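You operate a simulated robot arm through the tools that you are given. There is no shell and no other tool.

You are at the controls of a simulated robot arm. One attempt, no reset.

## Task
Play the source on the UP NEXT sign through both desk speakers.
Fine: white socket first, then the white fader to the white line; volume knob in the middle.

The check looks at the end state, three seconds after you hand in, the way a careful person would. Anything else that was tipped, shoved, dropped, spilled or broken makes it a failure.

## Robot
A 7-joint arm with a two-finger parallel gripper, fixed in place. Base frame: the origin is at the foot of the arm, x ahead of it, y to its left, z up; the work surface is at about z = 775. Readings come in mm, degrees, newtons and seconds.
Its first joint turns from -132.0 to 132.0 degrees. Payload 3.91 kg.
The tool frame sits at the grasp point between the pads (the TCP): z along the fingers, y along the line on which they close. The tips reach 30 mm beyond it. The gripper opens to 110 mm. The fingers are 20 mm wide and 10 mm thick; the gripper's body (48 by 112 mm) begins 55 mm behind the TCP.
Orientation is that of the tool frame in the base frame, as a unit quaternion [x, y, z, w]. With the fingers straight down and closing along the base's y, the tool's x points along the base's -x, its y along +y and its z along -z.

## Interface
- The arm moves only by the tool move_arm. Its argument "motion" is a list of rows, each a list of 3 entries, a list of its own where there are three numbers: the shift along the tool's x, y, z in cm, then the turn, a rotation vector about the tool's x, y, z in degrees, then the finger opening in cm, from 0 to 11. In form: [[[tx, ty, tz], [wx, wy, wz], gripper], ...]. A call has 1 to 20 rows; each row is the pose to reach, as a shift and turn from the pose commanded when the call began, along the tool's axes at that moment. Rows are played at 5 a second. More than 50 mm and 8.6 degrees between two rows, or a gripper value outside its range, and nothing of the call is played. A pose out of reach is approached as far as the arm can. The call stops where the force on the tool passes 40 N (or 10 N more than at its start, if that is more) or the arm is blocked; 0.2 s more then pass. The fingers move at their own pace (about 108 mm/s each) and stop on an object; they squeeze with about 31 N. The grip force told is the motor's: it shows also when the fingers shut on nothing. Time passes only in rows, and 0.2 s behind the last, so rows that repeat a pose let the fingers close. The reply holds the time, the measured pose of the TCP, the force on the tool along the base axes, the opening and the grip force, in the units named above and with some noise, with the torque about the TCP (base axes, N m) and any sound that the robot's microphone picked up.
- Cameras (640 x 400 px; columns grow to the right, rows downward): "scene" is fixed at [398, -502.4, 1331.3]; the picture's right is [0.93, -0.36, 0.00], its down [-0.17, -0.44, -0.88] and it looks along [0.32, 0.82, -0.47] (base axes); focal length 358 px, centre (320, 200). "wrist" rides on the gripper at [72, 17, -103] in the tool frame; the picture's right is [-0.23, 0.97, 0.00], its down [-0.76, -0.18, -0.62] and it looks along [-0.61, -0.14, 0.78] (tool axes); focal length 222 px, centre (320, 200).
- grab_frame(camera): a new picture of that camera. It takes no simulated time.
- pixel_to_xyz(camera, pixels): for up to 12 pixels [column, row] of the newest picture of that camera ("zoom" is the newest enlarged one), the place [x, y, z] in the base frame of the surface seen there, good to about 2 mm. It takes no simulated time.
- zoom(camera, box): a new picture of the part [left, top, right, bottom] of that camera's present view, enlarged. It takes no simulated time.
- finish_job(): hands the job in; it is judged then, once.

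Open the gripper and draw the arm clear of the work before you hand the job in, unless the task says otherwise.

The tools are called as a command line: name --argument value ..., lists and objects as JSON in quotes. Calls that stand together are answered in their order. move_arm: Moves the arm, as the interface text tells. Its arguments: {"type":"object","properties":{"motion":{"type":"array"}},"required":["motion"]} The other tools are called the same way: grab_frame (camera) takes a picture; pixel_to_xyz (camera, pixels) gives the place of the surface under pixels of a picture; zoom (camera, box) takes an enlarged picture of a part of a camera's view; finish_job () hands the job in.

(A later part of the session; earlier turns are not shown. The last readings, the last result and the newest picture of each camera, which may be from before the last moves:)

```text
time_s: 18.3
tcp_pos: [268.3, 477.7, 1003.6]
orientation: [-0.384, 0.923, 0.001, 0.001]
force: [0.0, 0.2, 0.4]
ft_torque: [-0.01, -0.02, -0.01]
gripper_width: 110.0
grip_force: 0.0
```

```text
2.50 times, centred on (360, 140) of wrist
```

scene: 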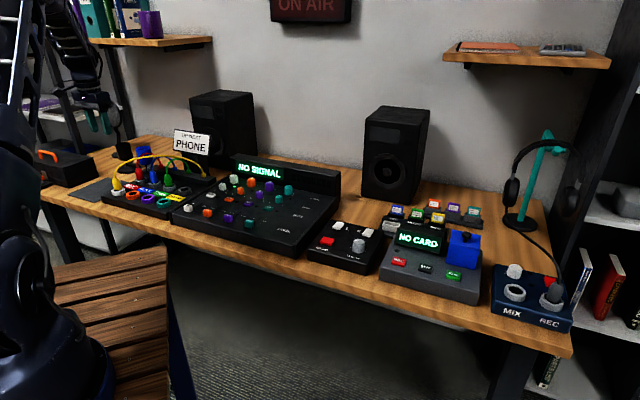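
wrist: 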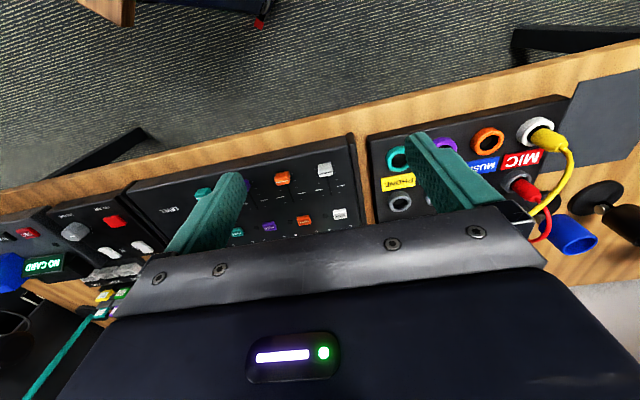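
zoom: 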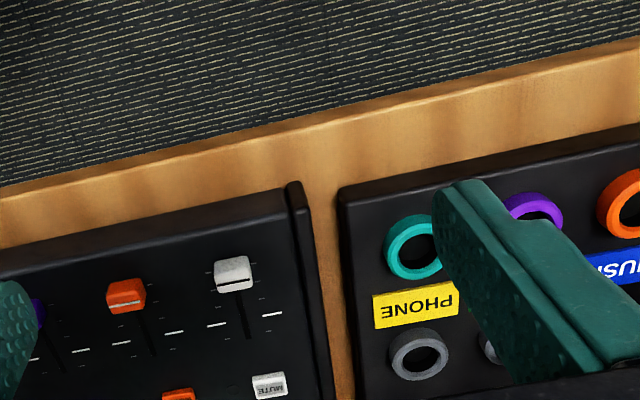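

I'm too far back; the white fader is at about (324,170). I'll move forward and lower to hover over the white channel.

move_arm --motion '[[[-3.7, -0.6, 1.8], [0, 0, 0], 11], [[-7.4, -1.2, 3.7], [0, 0, 0], 11], [[-11.1, -1.8, 5.5], [0, 0, 0], 11], [[-14.8, -2.4, 7.4], [0, 0, 0], 11], [[-14.8, -2.4, 7.4], [0, 0, 0], 11]]'

grab_frame --camera "wrist"

zoom --camera "wrist" --box '[230, 20, 422, 140]'

zoom --camera "wrist" --box '[200, 100, 392, 220]'

```text
time_s: 19.5
tcp_pos: [391.0, 567.0, 929.7]
orientation: [-0.383, 0.924, 0.002, 0.001]
force: [0.3, -1.1, 0.5]
ft_torque: [-0.02, 0.03, -0.01]
gripper_width: 110.0
grip_force: 0.0
```

```text
taken
```

wrist: 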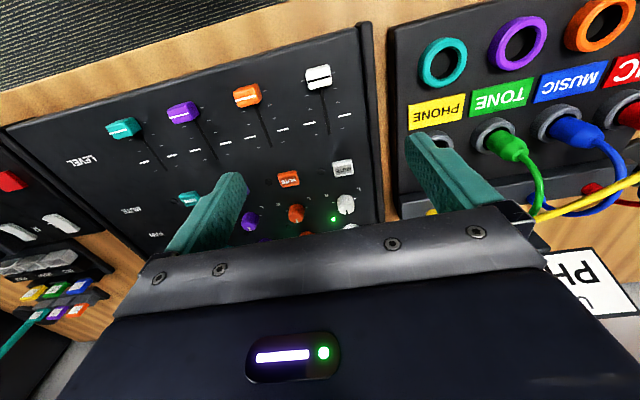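

```text
3.33 times, centred on (326, 80) of wrist
```

zoom: 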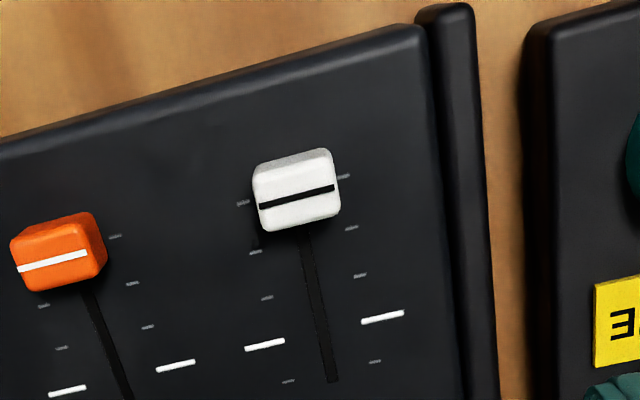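

```text
3.33 times, centred on (296, 160) of wrist
```

zoom: 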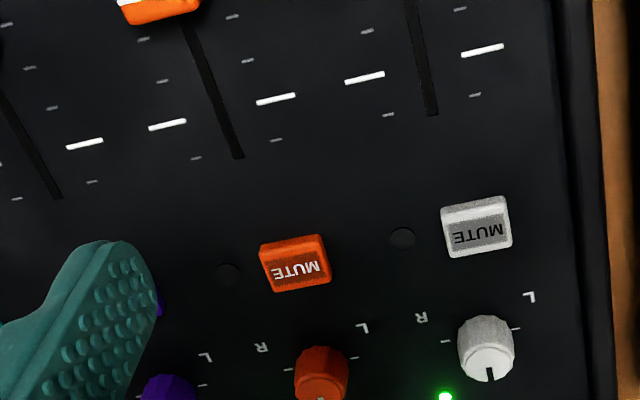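

The white fader cap is at (318,77) at the bottom of its track; the bright white line marks flank the track at about (310,124) and (345,115). The white mute lamp is dark. I'll measure these.

pixel_to_xyz --camera "wrist" --pixels '[[319, 79], [308, 81.5], [330, 76.5], [318, 70], [321, 86], [309.5, 123.5], [345, 115], [329.5, 133], [322, 93], [303, 81], [333, 73], [306, 71]]'

zoom --camera "wrist" --box '[290, 55, 370, 145]'

```text
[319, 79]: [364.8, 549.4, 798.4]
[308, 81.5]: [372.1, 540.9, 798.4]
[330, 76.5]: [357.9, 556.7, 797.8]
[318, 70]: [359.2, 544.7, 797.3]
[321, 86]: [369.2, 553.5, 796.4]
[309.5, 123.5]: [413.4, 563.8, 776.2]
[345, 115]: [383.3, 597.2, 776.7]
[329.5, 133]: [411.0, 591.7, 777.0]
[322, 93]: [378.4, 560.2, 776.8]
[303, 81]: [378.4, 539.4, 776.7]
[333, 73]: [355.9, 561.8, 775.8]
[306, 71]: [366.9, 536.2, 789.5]
```

```text
4.44 times, centred on (330, 100) of wrist
```

zoom: 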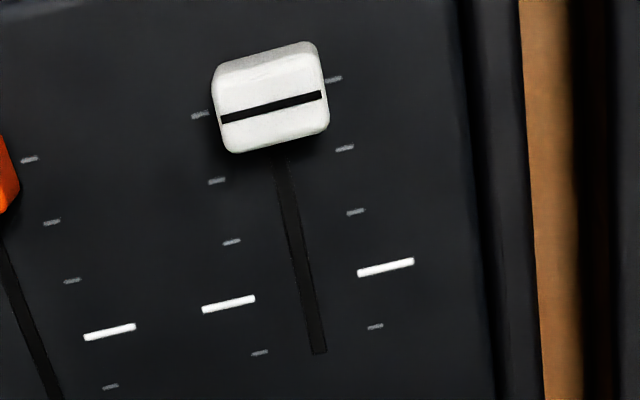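

The cap top is at z 798 centred at about (365,549); the line between the white marks is at about (398.4,580.5), so it must slide about 46 mm away from me. I'll hover just above the cap with the fingers at 50 mm.

move_arm --motion '[[[1.5, 0.28, 2.0], [0, 0, 0], 8], [[3.1, 0.57, 4.5], [0, 0, 0], 5], [[3.1, 0.57, 7.0], [0, 0, 0], 5], [[3.1, 0.57, 8.5], [0, 0, 0], 5], [[3.1, 0.57, 8.5], [0, 0, 0], 5]]'

grab_frame --camera "wrist"

zoom --camera "wrist" --box '[240, 100, 400, 200]'

zoom --camera "scene" --box '[140, 150, 268, 230]'

```text
time_s: 20.7
tcp_pos: [365.4, 548.6, 845.7]
orientation: [-0.383, 0.924, 0.002, 0.003]
force: [0.3, -0.7, -0.4]
ft_torque: [0.01, 0.01, 0.0]
gripper_width: 50.3
grip_force: 0.0
```

```text
taken
```

wrist: 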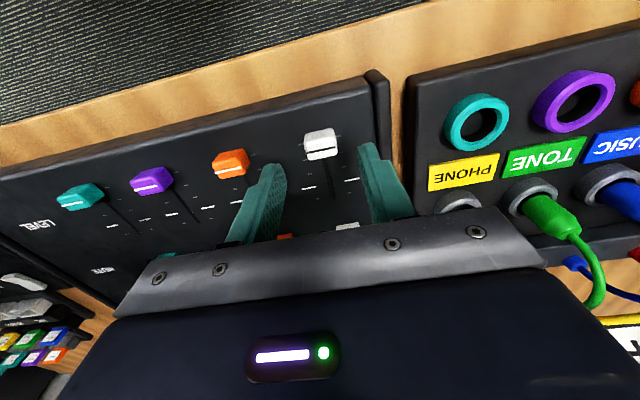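

```text
4.00 times, centred on (320, 150) of wrist
```

zoom: 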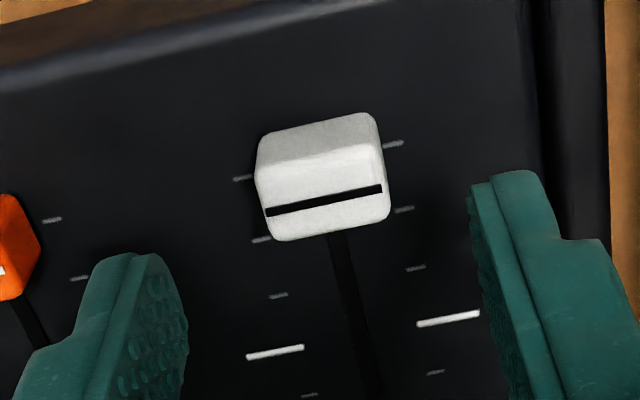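

```text
5.00 times, centred on (204, 190) of scene
```

zoom: 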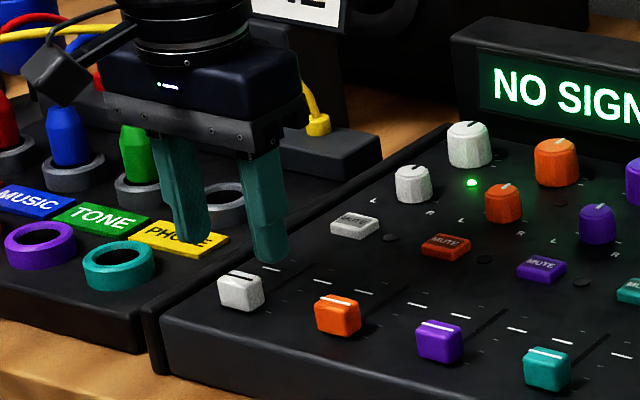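

The cap line centre at (321,150) matches the spot directly under the TCP. I'll lower to z about 811 and close on the cap.

move_arm --motion '[[[0, 0, 1.5], [0, 0, 0], 5], [[0, 0, 3.0], [0, 0, 0], 5], [[0, 0, 3.45], [0, 0, 0], 5], [[0, 0, 3.45], [0, 0, 0], 3.5], [[0, 0, 3.45], [0, 0, 0], 2.3], [[0, 0, 3.45], [0, 0, 0], 2.3]]'

grab_frame --camera "wrist"

zoom --camera "scene" --box '[140, 150, 268, 230]'

```text
time_s: 22.1
tcp_pos: [364.4, 549.3, 810.6]
orientation: [-0.382, 0.924, 0.001, 0.001]
force: [-1.7, 2.9, 0.0]
ft_torque: [0.05, 0.01, -0.01]
gripper_width: 24.6
grip_force: 1.5
```

```text
taken
```

wrist: 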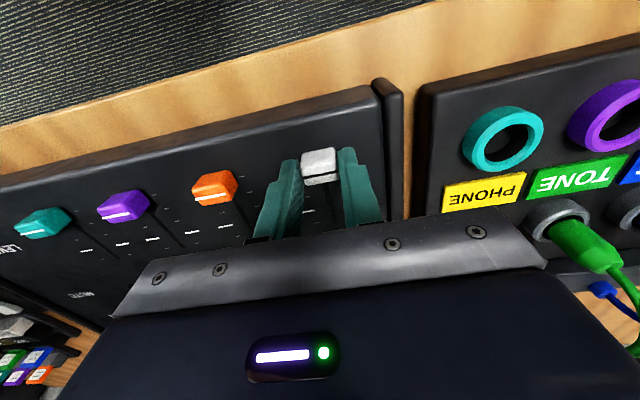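

```text
5.00 times, centred on (204, 190) of scene
```

zoom: 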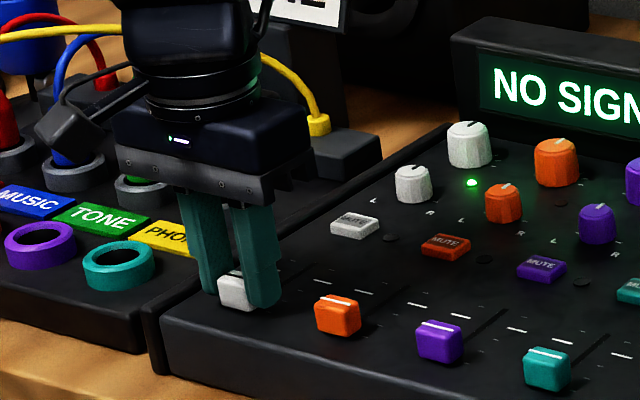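

The fingers are on the cap (24.6 mm). I'll grip firmly and slide it 46 mm along the track away from me.

move_arm --motion '[[[0, 0, 0], [0, 0, 0], 0], [[-0.8, 0, 0], [0, 0, 0], 0], [[-1.6, 0, 0], [0, 0, 0], 0], [[-2.4, 0, 0], [0, 0, 0], 0], [[-3.2, 0, 0], [0, 0, 0], 0], [[-4.0, 0, 0], [0, 0, 0], 0], [[-4.6, 0, 0], [0, 0, 0], 0], [[-4.6, 0, 0], [0, 0, 0], 0]]'

grab_frame --camera "wrist"

zoom --camera "wrist" --box '[240, 100, 400, 200]'

zoom --camera "scene" --box '[140, 150, 268, 230]'

```text
time_s: 23.9
tcp_pos: [397.8, 580.7, 810.5]
orientation: [-0.382, 0.924, 0.001, 0.001]
force: [-11.3, 11.1, -12.4]
ft_torque: [0.35, 0.07, -0.01]
gripper_width: 23.6
grip_force: 44.7
```

```text
taken
```

wrist: 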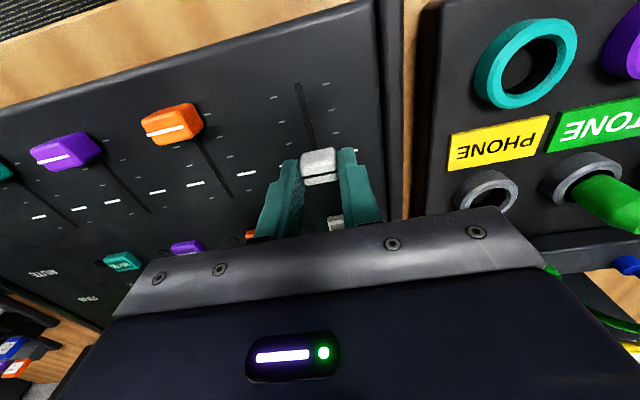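

```text
4.00 times, centred on (320, 150) of wrist
```

zoom: 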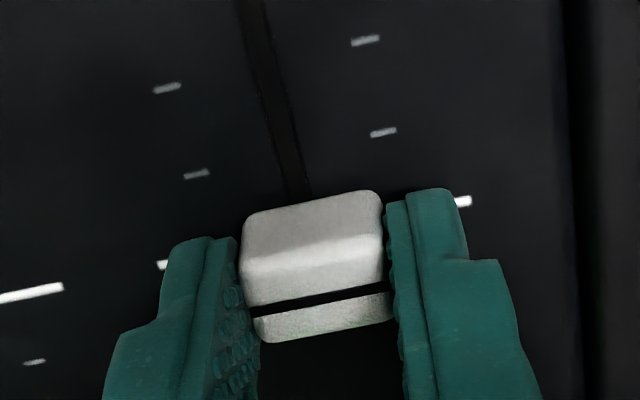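

```text
5.00 times, centred on (204, 190) of scene
```

zoom: 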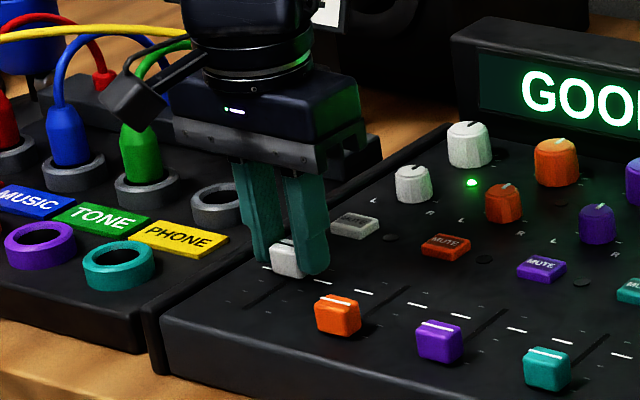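

The mixer display now reads GOOD. I'll release the cap, rise, and check the cap's black line against the white marks.

move_arm --motion '[[[0, 0, 0], [0, 0, 0], 2.6], [[0, 0, 0], [0, 0, 0], 3.5], [[0, 0, 0], [0, 0, 0], 5], [[0, 0, -2.0], [0, 0, 0], 5], [[0, 0, -5.0], [0, 0, 0], 5], [[0.5, 0, -9.0], [0, 0, 0], 8], [[1.0, 0, -12.0], [0, 0, 0], 11], [[1.0, 0, -12.0], [0, 0, 0], 11]]'

grab_frame --camera "wrist"

grab_frame --camera "scene"

zoom --camera "wrist" --box '[272, 65, 384, 135]'

```text
time_s: 25.7
tcp_pos: [391.1, 573.0, 933.6]
orientation: [-0.383, 0.924, 0.002, 0.001]
force: [-0.1, 0.4, -0.3]
ft_torque: [0.02, -0.02, 0.0]
gripper_width: 110.0
grip_force: 0.1
```

```text
taken
```

wrist: 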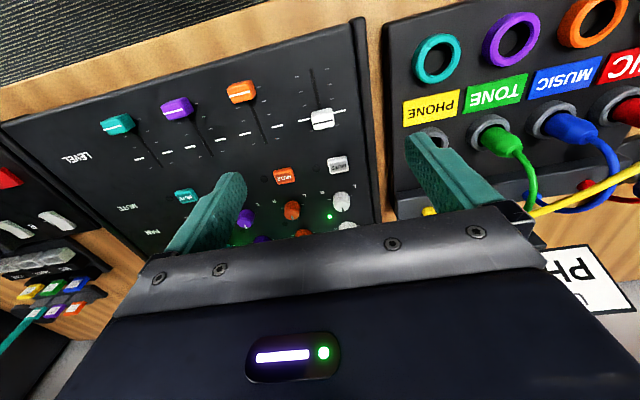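

```text
taken
```

scene: 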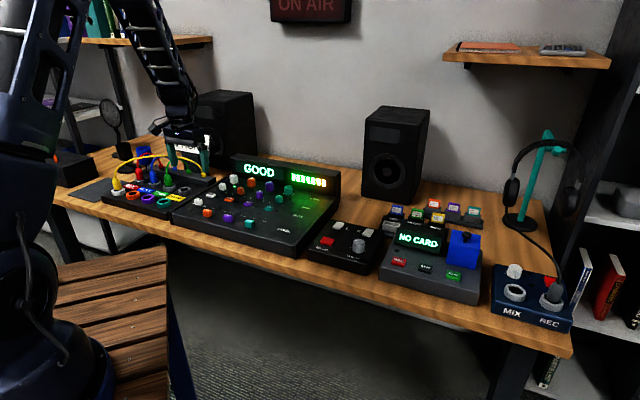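

```text
5.71 times, centred on (328, 100) of wrist
```

zoom: 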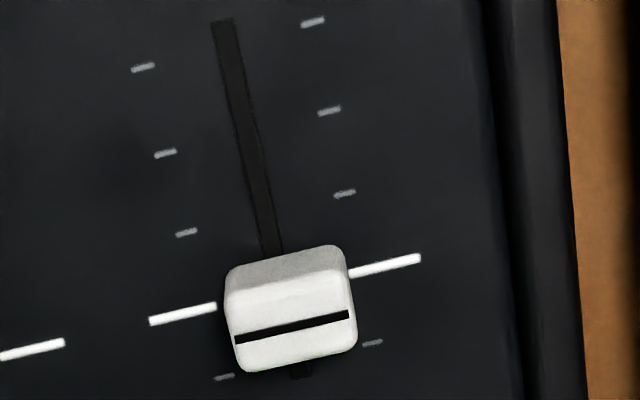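

Display reads GOOD with a level meter. I'll measure the cap line and white marks in this zoom to see how exact the position is.

pixel_to_xyz --camera "zoom" --pixels '[[242, 339], [292, 327], [342, 317], [155, 321], [182, 314], [210, 308], [355, 272], [385, 266], [415, 260], [288, 290], [297, 355]]'

zoom --camera "scene" --box '[185, 150, 345, 250]'

zoom --camera "scene" --box '[180, 180, 244, 220]'

```text
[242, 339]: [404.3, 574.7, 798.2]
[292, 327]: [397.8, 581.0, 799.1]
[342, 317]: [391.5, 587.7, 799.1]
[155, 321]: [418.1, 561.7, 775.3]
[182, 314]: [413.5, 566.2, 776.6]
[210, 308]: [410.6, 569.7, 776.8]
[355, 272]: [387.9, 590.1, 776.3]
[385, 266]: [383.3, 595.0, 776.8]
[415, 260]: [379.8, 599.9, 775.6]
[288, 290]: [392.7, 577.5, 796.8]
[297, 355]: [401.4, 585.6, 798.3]
```

```text
4.00 times, centred on (265, 200) of scene
```

zoom: 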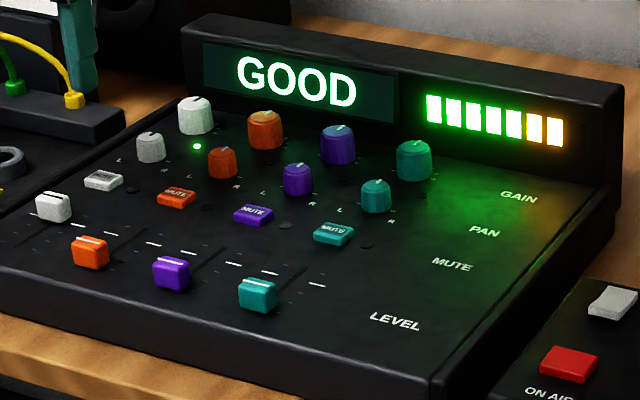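

```text
10.00 times, centred on (212, 200) of scene
```

zoom: 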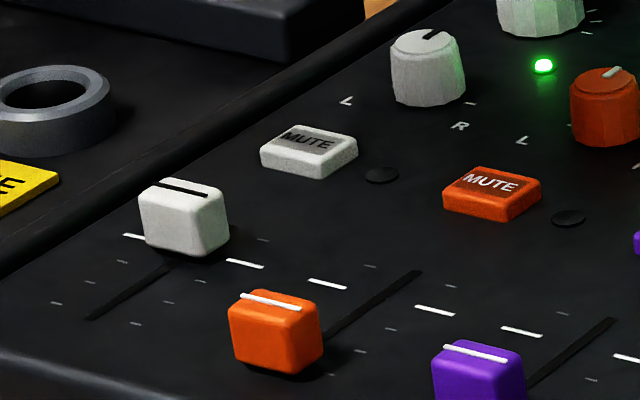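

The cap line (v = 692.3 mm) matches the white marks (692.5 mm), and the display shows GOOD. Now I'll move at height to the speaker controller with the L/R switches and volume knob.

move_arm --motion '[[[-0.1, -4.4, -0.5], [0, 0, 0], 11], [[-0.2, -8.8, -1.0], [0, 0, 0], 11], [[-0.3, -13.2, -1.0], [0, 0, 0], 11], [[-0.4, -17.6, -1.0], [0, 0, 0], 11], [[-0.5, -22.0, -1.0], [0, 0, 0], 11], [[-0.6, -26.4, -1.0], [0, 0, 0], 11], [[-0.7, -30.8, -1.0], [0, 0, 0], 11], [[-0.8, -35.2, -1.0], [0, 0, 0], 11], [[-0.9, -39.6, -1.0], [0, 0, 0], 11], [[-1.0, -44.0, -1.0], [0, 0, 0], 11], [[-1.1, -48.2, -1.0], [0, 0, 0], 11], [[-1.1, -48.2, -1.0], [0, 0, 0], 11]]'

grab_frame --camera "wrist"

grab_frame --camera "scene"

zoom --camera "wrist" --box '[200, 40, 440, 190]'

```text
time_s: 28.3
tcp_pos: [739.8, 240.2, 940.6]
orientation: [-0.384, 0.923, 0.001, 0.001]
force: [-0.3, 0.0, 0.6]
ft_torque: [-0.02, 0.0, 0.02]
gripper_width: 110.2
grip_force: 0.1
```

```text
taken
```

wrist: 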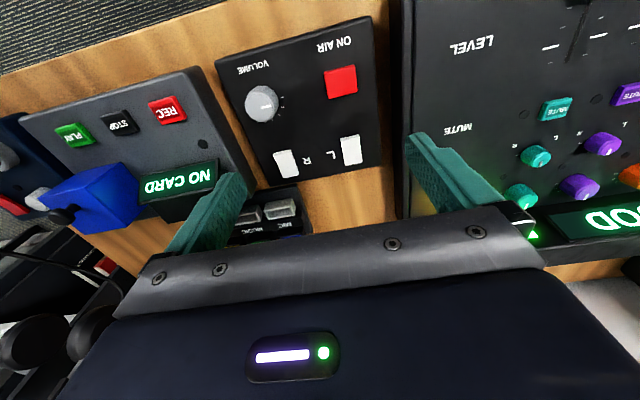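

```text
taken
```

scene: 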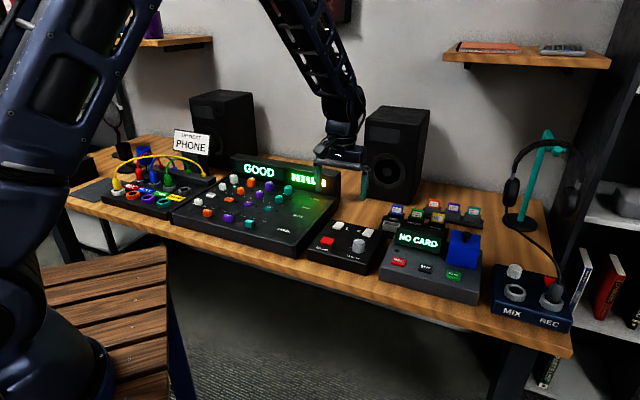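

```text
2.67 times, centred on (320, 115) of wrist
```

zoom: 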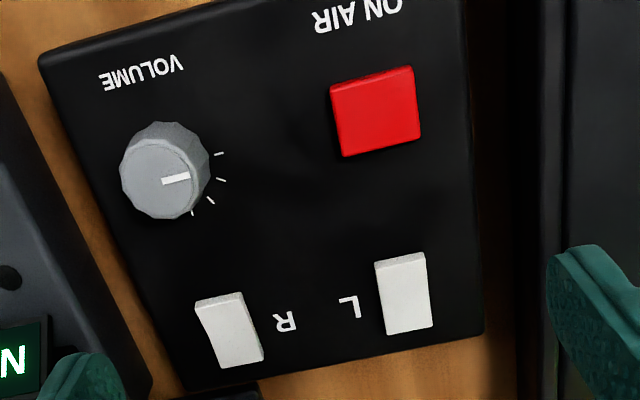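

The controller is in view: volume knob at (263,103), on-air button at (341,82), R switch at (286,163), L switch at (351,150). I'll zoom closer on the knob and each switch.

zoom --camera "wrist" --box '[235, 75, 299, 130]'

zoom --camera "wrist" --box '[265, 125, 375, 185]'

zoom --camera "scene" --box '[318, 212, 382, 256]'

```text
7.27 times, centred on (267, 102) of wrist
```

zoom: 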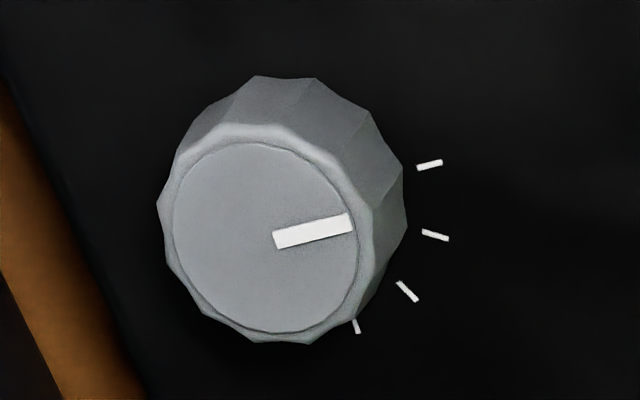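

```text
5.82 times, centred on (320, 155) of wrist
```

zoom: 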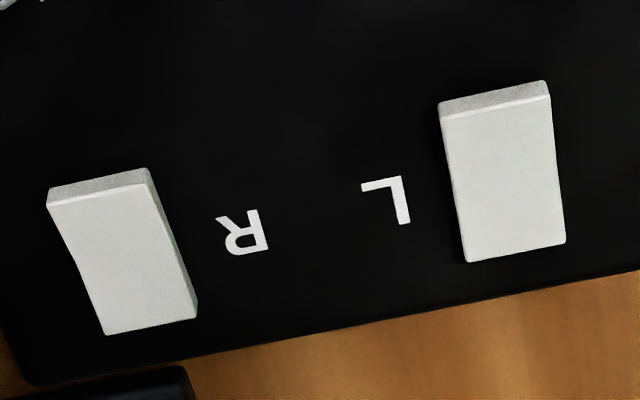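

```text
9.09 times, centred on (350, 234) of scene
```

zoom: 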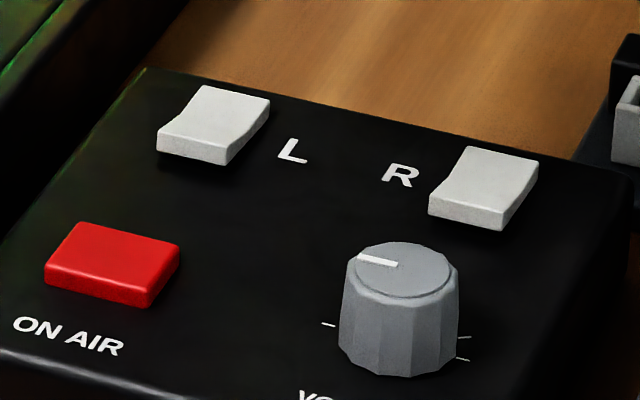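

Both rockers look alike here, so I'll measure heights along them to find which way each is tilted, and measure the knob and ticks.

pixel_to_xyz --camera "wrist" --pixels '[[350, 143.5], [351, 147], [352, 150], [353, 154], [354, 158], [355, 163], [282, 158.5], [284, 162], [286, 167], [288, 171], [290, 176], [340, 160]]'

zoom --camera "wrist" --box '[235, 75, 299, 130]'

pixel_to_xyz --camera "zoom" --pixels '[[265, 235], [180, 235], [350, 225], [265, 150], [265, 325], [430, 165], [435, 235], [407, 291], [356, 327], [320, 100], [540, 300]]'

```text
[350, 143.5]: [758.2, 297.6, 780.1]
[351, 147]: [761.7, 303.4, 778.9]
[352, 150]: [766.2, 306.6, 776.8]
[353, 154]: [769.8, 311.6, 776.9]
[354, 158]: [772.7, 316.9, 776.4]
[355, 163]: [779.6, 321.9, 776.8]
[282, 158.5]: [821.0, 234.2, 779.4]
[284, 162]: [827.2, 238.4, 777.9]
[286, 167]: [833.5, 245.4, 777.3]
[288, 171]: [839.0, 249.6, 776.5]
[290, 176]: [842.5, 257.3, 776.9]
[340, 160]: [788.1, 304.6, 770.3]
```

```text
7.27 times, centred on (267, 102) of wrist
```

zoom: 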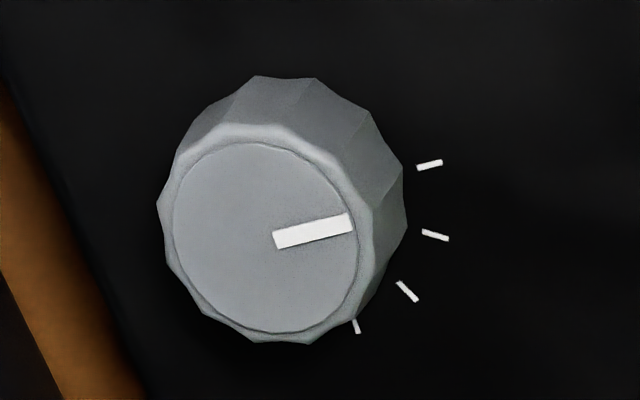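

```text
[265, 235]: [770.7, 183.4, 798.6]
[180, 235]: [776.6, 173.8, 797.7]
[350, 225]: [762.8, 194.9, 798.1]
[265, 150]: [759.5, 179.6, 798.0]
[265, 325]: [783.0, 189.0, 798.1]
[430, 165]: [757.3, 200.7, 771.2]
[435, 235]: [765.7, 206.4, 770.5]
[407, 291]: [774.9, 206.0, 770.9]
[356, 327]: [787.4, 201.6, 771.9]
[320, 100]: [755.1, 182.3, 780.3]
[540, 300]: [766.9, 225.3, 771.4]
```

Both rockers are raised at the near end (z 780) and pressed at the far end (z 776.5), i.e. the same state. I'll look at the speakers for any indicator lamps.

zoom --camera "scene" --box '[340, 95, 450, 205]'

zoom --camera "scene" --box '[170, 80, 280, 170]'

zoom --camera "scene" --box '[230, 150, 350, 220]'

zoom --camera "scene" --box '[260, 0, 360, 40]'

```text
3.64 times, centred on (395, 150) of scene
```

zoom: 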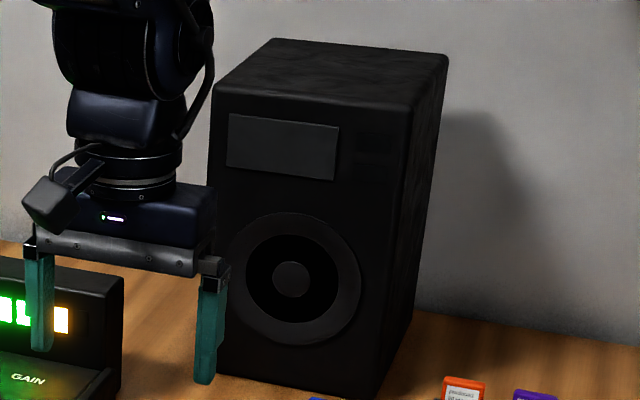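

```text
4.44 times, centred on (225, 125) of scene
```

zoom: 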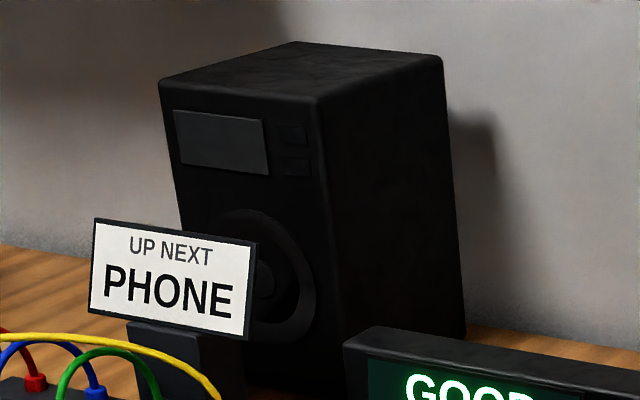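

```text
5.33 times, centred on (290, 185) of scene
```

zoom: 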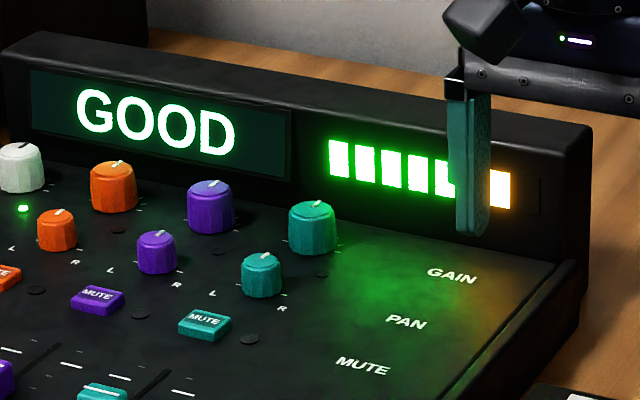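

```text
6.40 times, centred on (310, 20) of scene
```

zoom: 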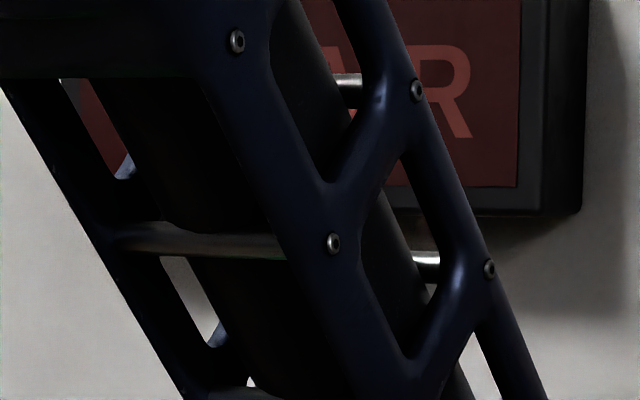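

The ticks run from about -85° (left) through 0° (pointing away from me), and the pointer sits at the left end, so the volume is at minimum. I'll check heights of neighbours (recorder screen, blue box) before gripping the knob.

pixel_to_xyz --camera "scene" --pixels '[[417, 232], [463, 233], [463, 240], [400, 228], [437, 250], [398, 210], [417, 215], [433, 218], [384, 262], [400, 262], [358, 229], [345, 228]]'

zoom --camera "scene" --box '[310, 200, 500, 310]'

```text
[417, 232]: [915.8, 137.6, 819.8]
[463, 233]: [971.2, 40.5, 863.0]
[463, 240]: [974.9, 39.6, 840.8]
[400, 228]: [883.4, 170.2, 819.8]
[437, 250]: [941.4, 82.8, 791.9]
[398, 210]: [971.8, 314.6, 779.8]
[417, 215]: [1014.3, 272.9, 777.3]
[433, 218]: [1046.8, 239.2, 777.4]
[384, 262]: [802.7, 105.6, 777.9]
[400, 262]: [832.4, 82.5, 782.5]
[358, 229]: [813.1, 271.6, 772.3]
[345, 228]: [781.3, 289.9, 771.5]
```

```text
3.37 times, centred on (405, 255) of scene
```

zoom: 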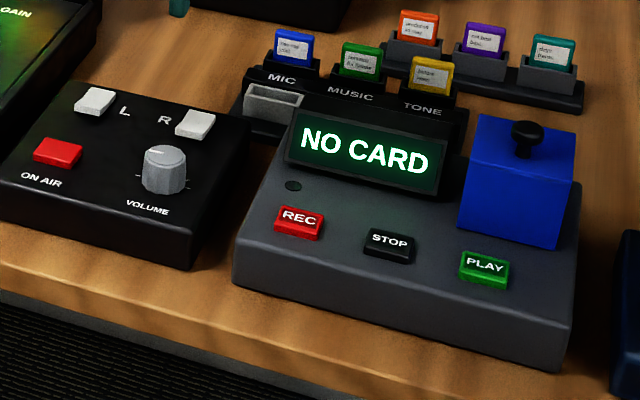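

Nothing nearby reaches the gripper body's height. I'll hover over the knob at about (770.5,184), pre-turning the tool 20° the other way to leave room for the turn.

move_arm --motion '[[[0.6, -2.0, 1.5], [0, 0, -5], 11], [[1.2, -4.1, 3.0], [0, 0, -10], 9], [[1.79, -6.1, 4.5], [0, 0, -15], 7], [[1.79, -6.13, 7.0], [0, 0, -20], 6], [[1.79, -6.13, 9.0], [0, 0, -20], 6], [[1.79, -6.13, 9.0], [0, 0, -20], 6]]'

grab_frame --camera "wrist"

zoom --camera "wrist" --box '[240, 90, 400, 190]'

zoom --camera "scene" --box '[300, 180, 428, 270]'

```text
time_s: 29.7
tcp_pos: [770.8, 184.8, 848.8]
orientation: [-0.538, 0.843, 0.002, 0.001]
force: [0.6, 0.6, 0.2]
ft_torque: [-0.01, -0.02, -0.01]
gripper_width: 60.0
grip_force: 0.1
```

```text
taken
```

wrist: 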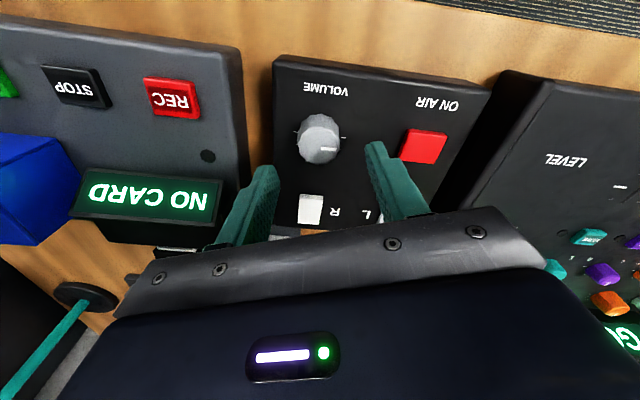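

```text
4.00 times, centred on (320, 140) of wrist
```

zoom: 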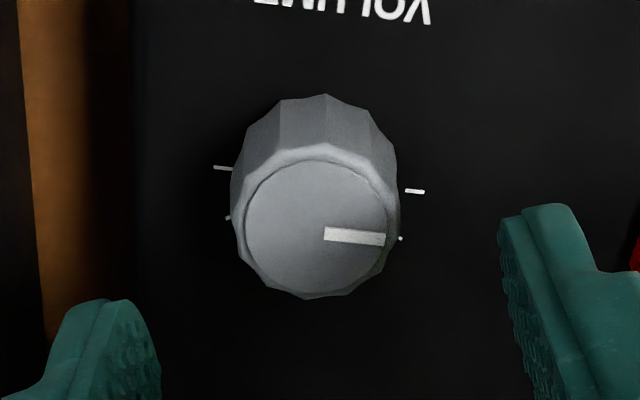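

```text
4.44 times, centred on (364, 225) of scene
```

zoom: 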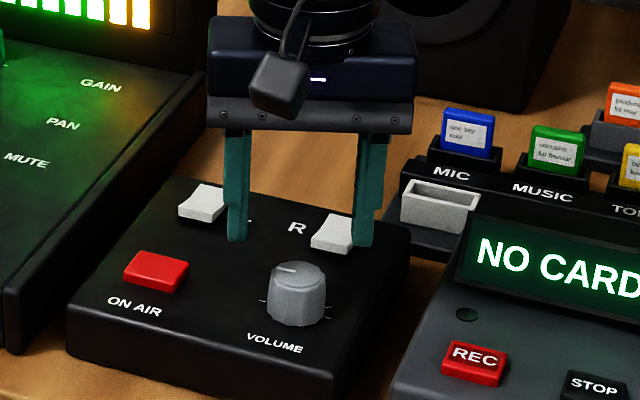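

The knob's top centre at (318.8,147) lies within about 1 mm of the tool axis, and ticks are visible symmetrically on both sides. I'll nudge 1 mm, lower to z 806 and close on the knob.

move_arm --motion '[[[0.1, 0, 1.5], [0, 0, 0], 6], [[0.1, 0, 3.0], [0, 0, 0], 6], [[0.1, 0, 4.2], [0, 0, 0], 6], [[0.1, 0, 4.2], [0, 0, 0], 4.5], [[0.1, 0, 4.2], [0, 0, 0], 3.2], [[0.1, 0, 4.2], [0, 0, 0], 2.0], [[0.1, 0, 4.2], [0, 0, 0], 0], [[0.1, 0, 4.2], [0, 0, 0], 0]]'

grab_frame --camera "wrist"

zoom --camera "wrist" --box '[240, 110, 400, 210]'

```text
time_s: 31.5
tcp_pos: [770.3, 183.5, 807.4]
orientation: [-0.537, 0.844, 0.002, 0.001]
force: [10.2, -7.0, -3.0]
ft_torque: [-0.12, -0.35, 0.0]
gripper_width: 32.4
grip_force: 44.7
```

```text
taken
```

wrist: 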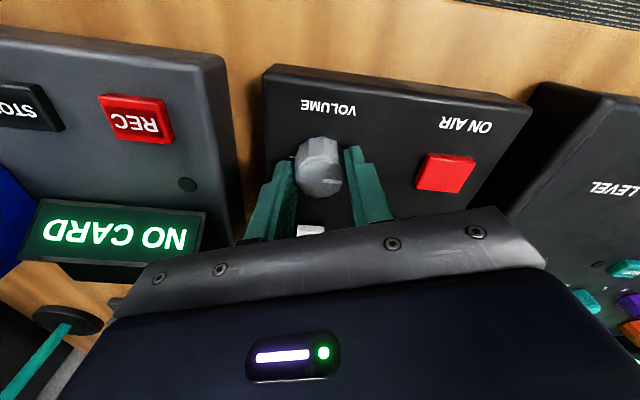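

```text
4.00 times, centred on (320, 160) of wrist
```

zoom: 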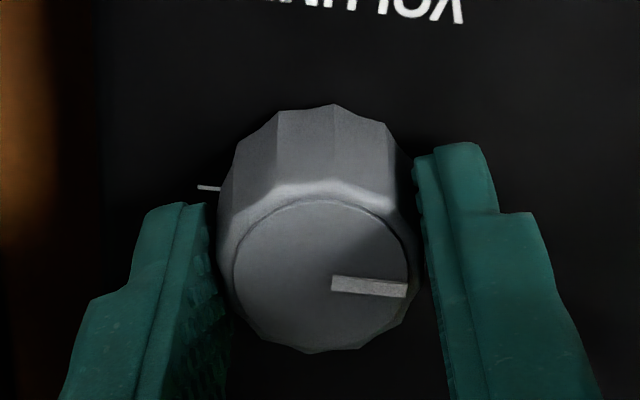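

The knob is held at 32.4 mm. I'll turn it clockwise (positive about tool z) 56° first and check that the pointer follows.

move_arm --motion '[[[0, 0, 0], [0, 0, 8], 0], [[0, 0, 0], [0, 0, 16], 0], [[0, 0, 0], [0, 0, 24], 0], [[0, 0, 0], [0, 0, 32], 0], [[0, 0, 0], [0, 0, 40], 0], [[0, 0, 0], [0, 0, 48], 0], [[0, 0, 0], [0, 0, 56], 0], [[0, 0, 0], [0, 0, 56], 0]]'

zoom --camera "wrist" --box '[240, 110, 400, 210]'

zoom --camera "scene" --box '[300, 180, 428, 270]'

```text
time_s: 33.3
tcp_pos: [769.4, 183.7, 807.4]
orientation: [-0.079, 0.997, 0.002, 0.0]
force: [9.6, -8.2, -10.7]
ft_torque: [-0.25, -0.31, -0.03]
gripper_width: 33.1
grip_force: 45.4
```

```text
4.00 times, centred on (320, 160) of wrist
```

zoom: 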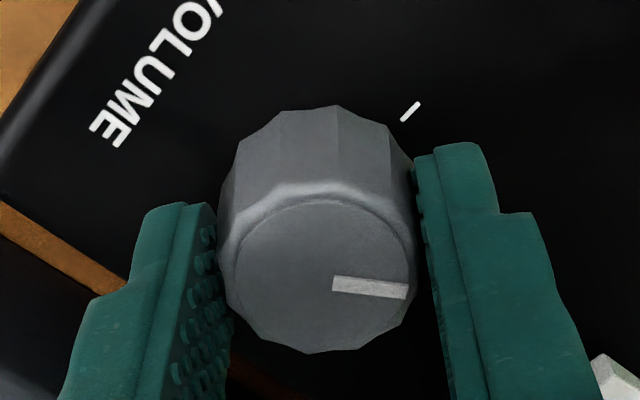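

```text
4.44 times, centred on (364, 225) of scene
```

zoom: 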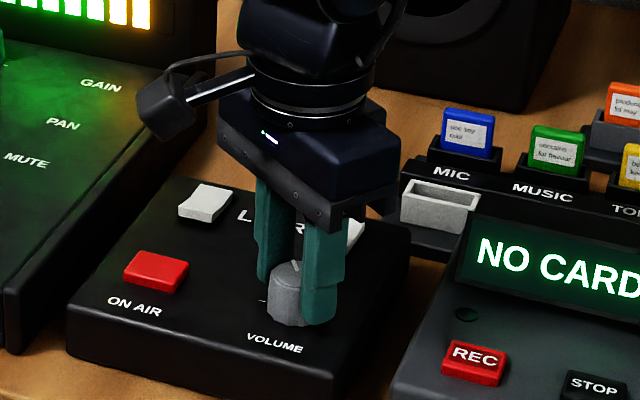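

The pointer turned with the gripper (same place in the tool view). It started at -89°, so another 34° brings it to the middle tick.

move_arm --motion '[[[0, 0, 0], [0, 0, 8], 0], [[0, 0, 0], [0, 0, 16], 0], [[0, 0, 0], [0, 0, 24], 0], [[0, 0, 0], [0, 0, 30], 0], [[0, 0, 0], [0, 0, 34], 0], [[0, 0, 0], [0, 0, 34], 0], [[0, 0, 0], [0, 0, 34], 0]]'

zoom --camera "wrist" --box '[240, 110, 400, 210]'

zoom --camera "scene" --box '[300, 180, 428, 270]'

```text
time_s: 34.9
tcp_pos: [769.0, 185.1, 807.5]
orientation: [0.216, 0.976, 0.001, 0.0]
force: [0.5, -0.7, -3.9]
ft_torque: [0.04, 0.25, 0.03]
gripper_width: 32.6
grip_force: 45.2
```

```text
4.00 times, centred on (320, 160) of wrist
```

zoom: 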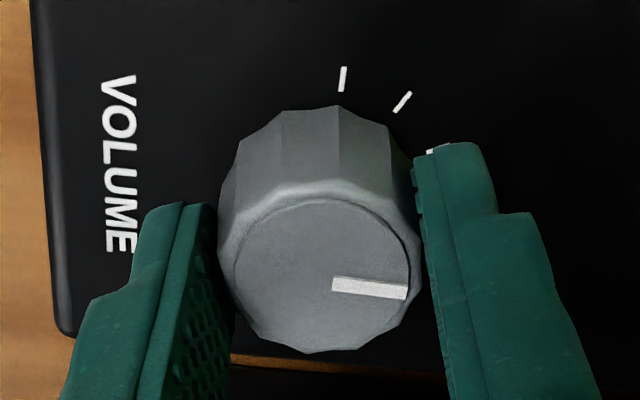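

```text
4.44 times, centred on (364, 225) of scene
```

zoom: 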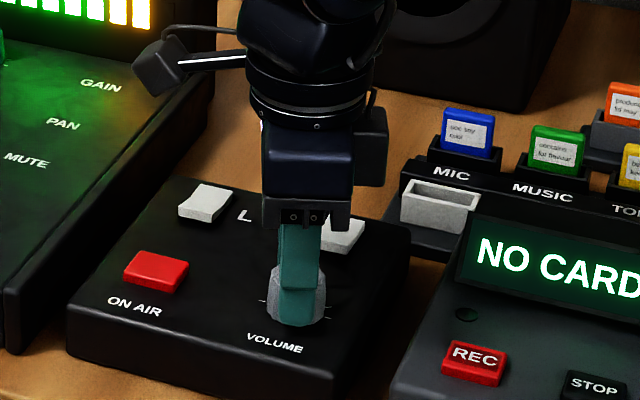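

The knob has turned 90° in all. I'll release it, rise, turn the tool back, and inspect the pointer.

move_arm --motion '[[[0, 0, 0], [0, 0, 0], 3.4], [[0, 0, 0], [0, 0, 0], 4.5], [[0, 0, 0], [0, 0, 0], 6], [[0, 0, -2.0], [0, 0, 0], 6], [[0, 0, -5.0], [0, 0, 0], 6], [[0, 0, -8.0], [0, 0, -8], 8], [[0, 0, -10.0], [0, 0, -16], 11], [[0, 0, -12.0], [0, 0, -24], 11], [[0, 0, -12.0], [0, 0, -32], 11], [[0, 0, -12.0], [0, 0, -40], 11], [[0, 0, -12.0], [0, 0, -48], 11], [[0, 0, -12.0], [0, 0, -56], 11], [[0, 0, -12.0], [0, 0, -64], 11], [[0, 0, -12.0], [0, 0, -70], 11], [[0, 0, -12.0], [0, 0, -70], 11]]'

grab_frame --camera "wrist"

zoom --camera "wrist" --box '[256, 75, 384, 155]'

grab_frame --camera "scene"

zoom --camera "scene" --box '[318, 205, 398, 265]'

```text
time_s: 38.1
tcp_pos: [770.5, 183.2, 927.0]
orientation: [-0.384, 0.923, 0.002, 0.001]
force: [-1.4, 0.2, -0.5]
ft_torque: [0.0, -0.04, 0.0]
gripper_width: 109.9
grip_force: 0.0
```

```text
taken
```

wrist: 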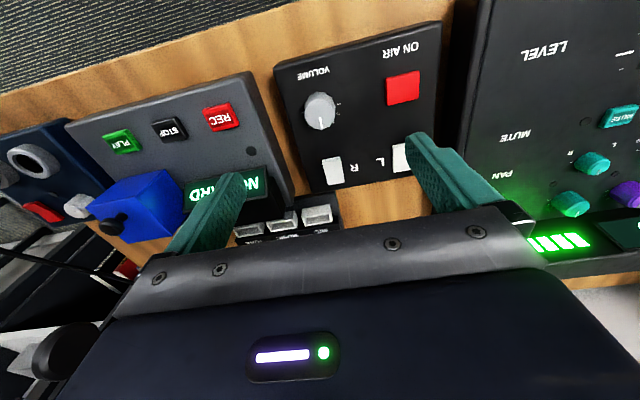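

```text
5.00 times, centred on (320, 115) of wrist
```

zoom: 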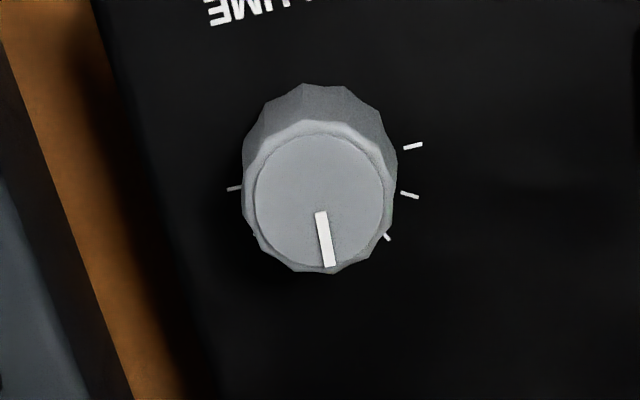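

```text
taken
```

scene: 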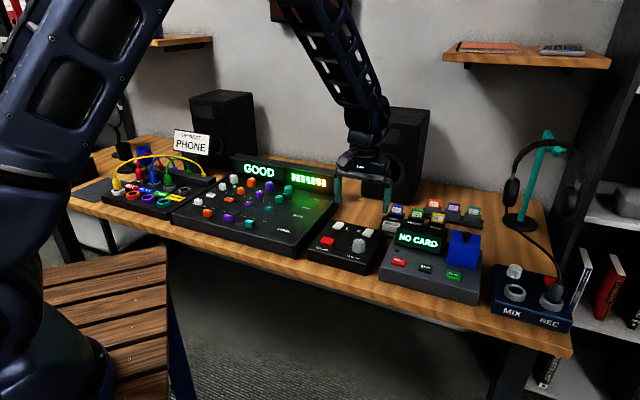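

```text
6.67 times, centred on (358, 235) of scene
```

zoom: 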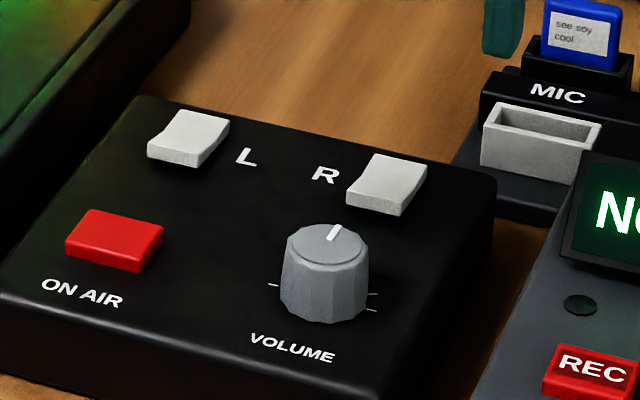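

The pointer now aims straight at the middle. No sound and dark speakers though, so the L and R switches look off (near ends raised). I'll measure the mixer's right end and the rockers more precisely before pressing.

zoom --camera "wrist" --box '[310, 120, 422, 200]'

pixel_to_xyz --camera "wrist" --pixels '[[332, 159], [333, 163], [334, 168], [335, 173], [337, 178], [338, 183], [401, 146], [402, 150], [402, 155], [403, 160], [404, 166], [404, 170]]'

pixel_to_xyz --camera "scene" --pixels '[[338, 171], [332, 178], [326, 190], [335, 195], [325, 215], [290, 240], [300, 235]]'

```text
5.00 times, centred on (366, 160) of wrist
```

zoom: 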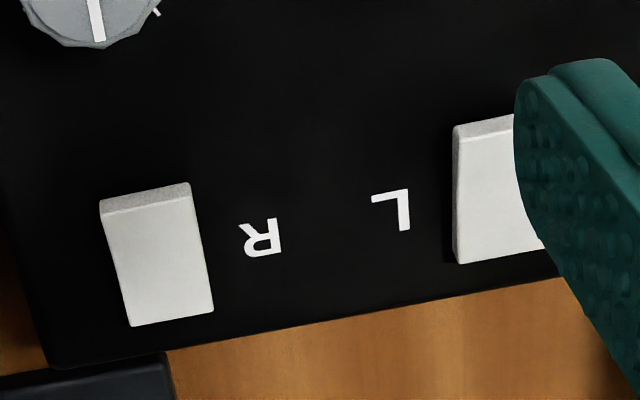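

```text
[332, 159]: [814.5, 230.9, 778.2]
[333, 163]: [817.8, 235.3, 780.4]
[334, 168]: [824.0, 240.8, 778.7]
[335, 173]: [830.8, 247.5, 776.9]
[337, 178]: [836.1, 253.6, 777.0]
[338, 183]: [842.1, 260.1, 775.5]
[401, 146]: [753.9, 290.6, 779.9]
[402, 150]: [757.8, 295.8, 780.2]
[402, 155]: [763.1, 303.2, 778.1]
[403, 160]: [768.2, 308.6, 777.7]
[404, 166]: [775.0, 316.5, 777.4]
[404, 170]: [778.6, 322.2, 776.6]
```

```text
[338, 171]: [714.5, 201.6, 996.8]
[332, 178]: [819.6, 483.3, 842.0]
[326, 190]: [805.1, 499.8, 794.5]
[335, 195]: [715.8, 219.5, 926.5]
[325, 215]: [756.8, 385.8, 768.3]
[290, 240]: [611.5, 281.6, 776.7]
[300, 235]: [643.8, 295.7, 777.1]
```

The near end of each rocker spans v ≈ 741–760 mm; L is at u ≈ 324.5, R at u ≈ 412. I'll close the fingers and hover over R's raised near half at (818.7,236) first.

move_arm --motion '[[[-2.4, 0.1, 0], [0, 0, 0], 8], [[-4.8, 0.2, 2.0], [0, 0, 0], 4], [[-7.15, 0.33, 4.5], [0, 0, 0], 0], [[-7.15, 0.33, 7.0], [0, 0, 0], 0], [[-7.15, 0.33, 9.7], [0, 0, 0], 0], [[-7.15, 0.33, 9.7], [0, 0, 0], 0]]'

grab_frame --camera "wrist"

zoom --camera "wrist" --box '[240, 100, 400, 200]'

zoom --camera "scene" --box '[318, 195, 398, 255]'

```text
time_s: 39.5
tcp_pos: [819.1, 237.1, 831.3]
orientation: [-0.383, 0.924, 0.002, 0.001]
force: [0.6, -0.4, 0.3]
ft_torque: [0.01, -0.01, 0.01]
gripper_width: 0.0
grip_force: 31.4
```

```text
taken
```

wrist: 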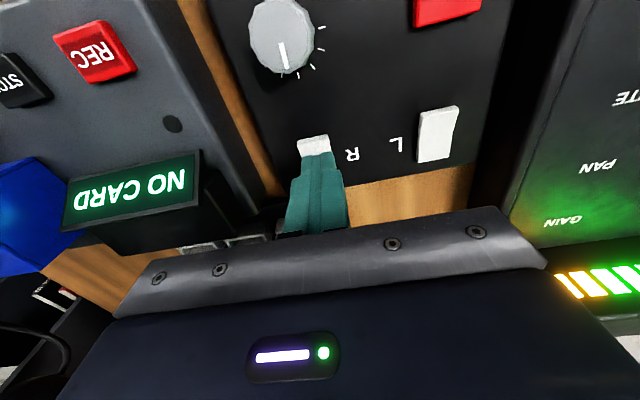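

```text
4.00 times, centred on (320, 150) of wrist
```

zoom: 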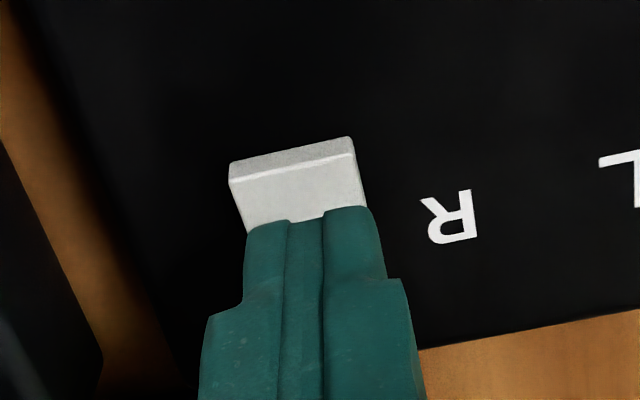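

```text
6.67 times, centred on (358, 225) of scene
```

zoom: 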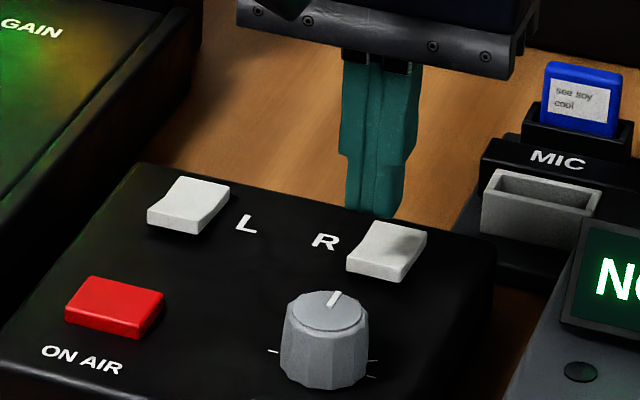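

The closed tips line up over R's raised near half (slightly off by about 2 mm in y). I'll correct and press down gently.

move_arm --motion '[[[0.2, -0.15, 1.0], [0, 0, 0], 0], [[0.2, -0.15, 1.7], [0, 0, 0], 0], [[0.2, -0.15, 2.0], [0, 0, 0], 0], [[0.2, -0.15, 2.2], [0, 0, 0], 0], [[0.2, -0.15, 2.4], [0, 0, 0], 0], [[0.2, -0.15, 2.55], [0, 0, 0], 0]]'

zoom --camera "scene" --box '[318, 195, 398, 255]'

grab_frame --camera "scene"

```text
time_s: 40.9
tcp_pos: [817.4, 234.2, 807.7]
orientation: [-0.383, 0.924, 0.002, 0.002]
force: [-11.7, -6.6, 36.7]
ft_torque: [0.0, 0.09, 0.06]
gripper_width: 0.1
grip_force: 30.8
```

```text
6.67 times, centred on (358, 225) of scene
```

zoom: 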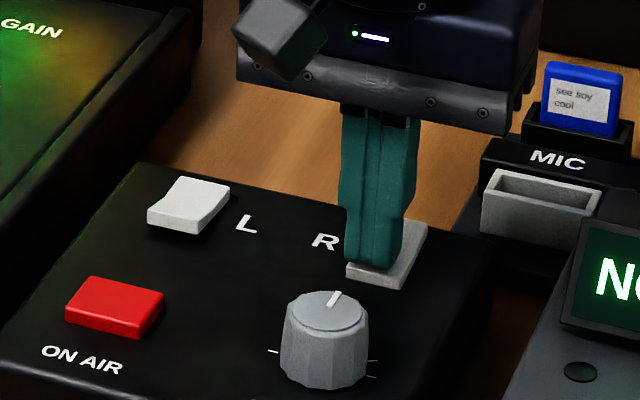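

```text
taken
```

scene: 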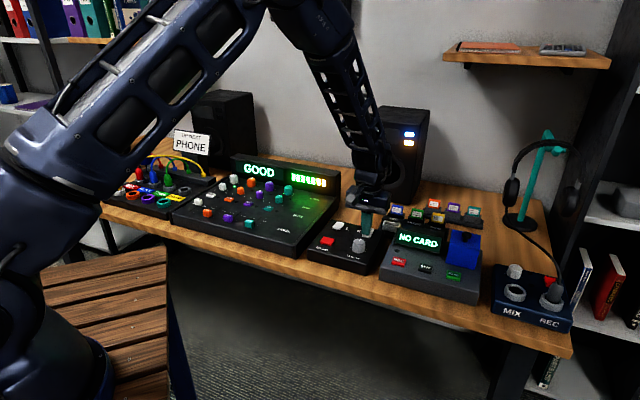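

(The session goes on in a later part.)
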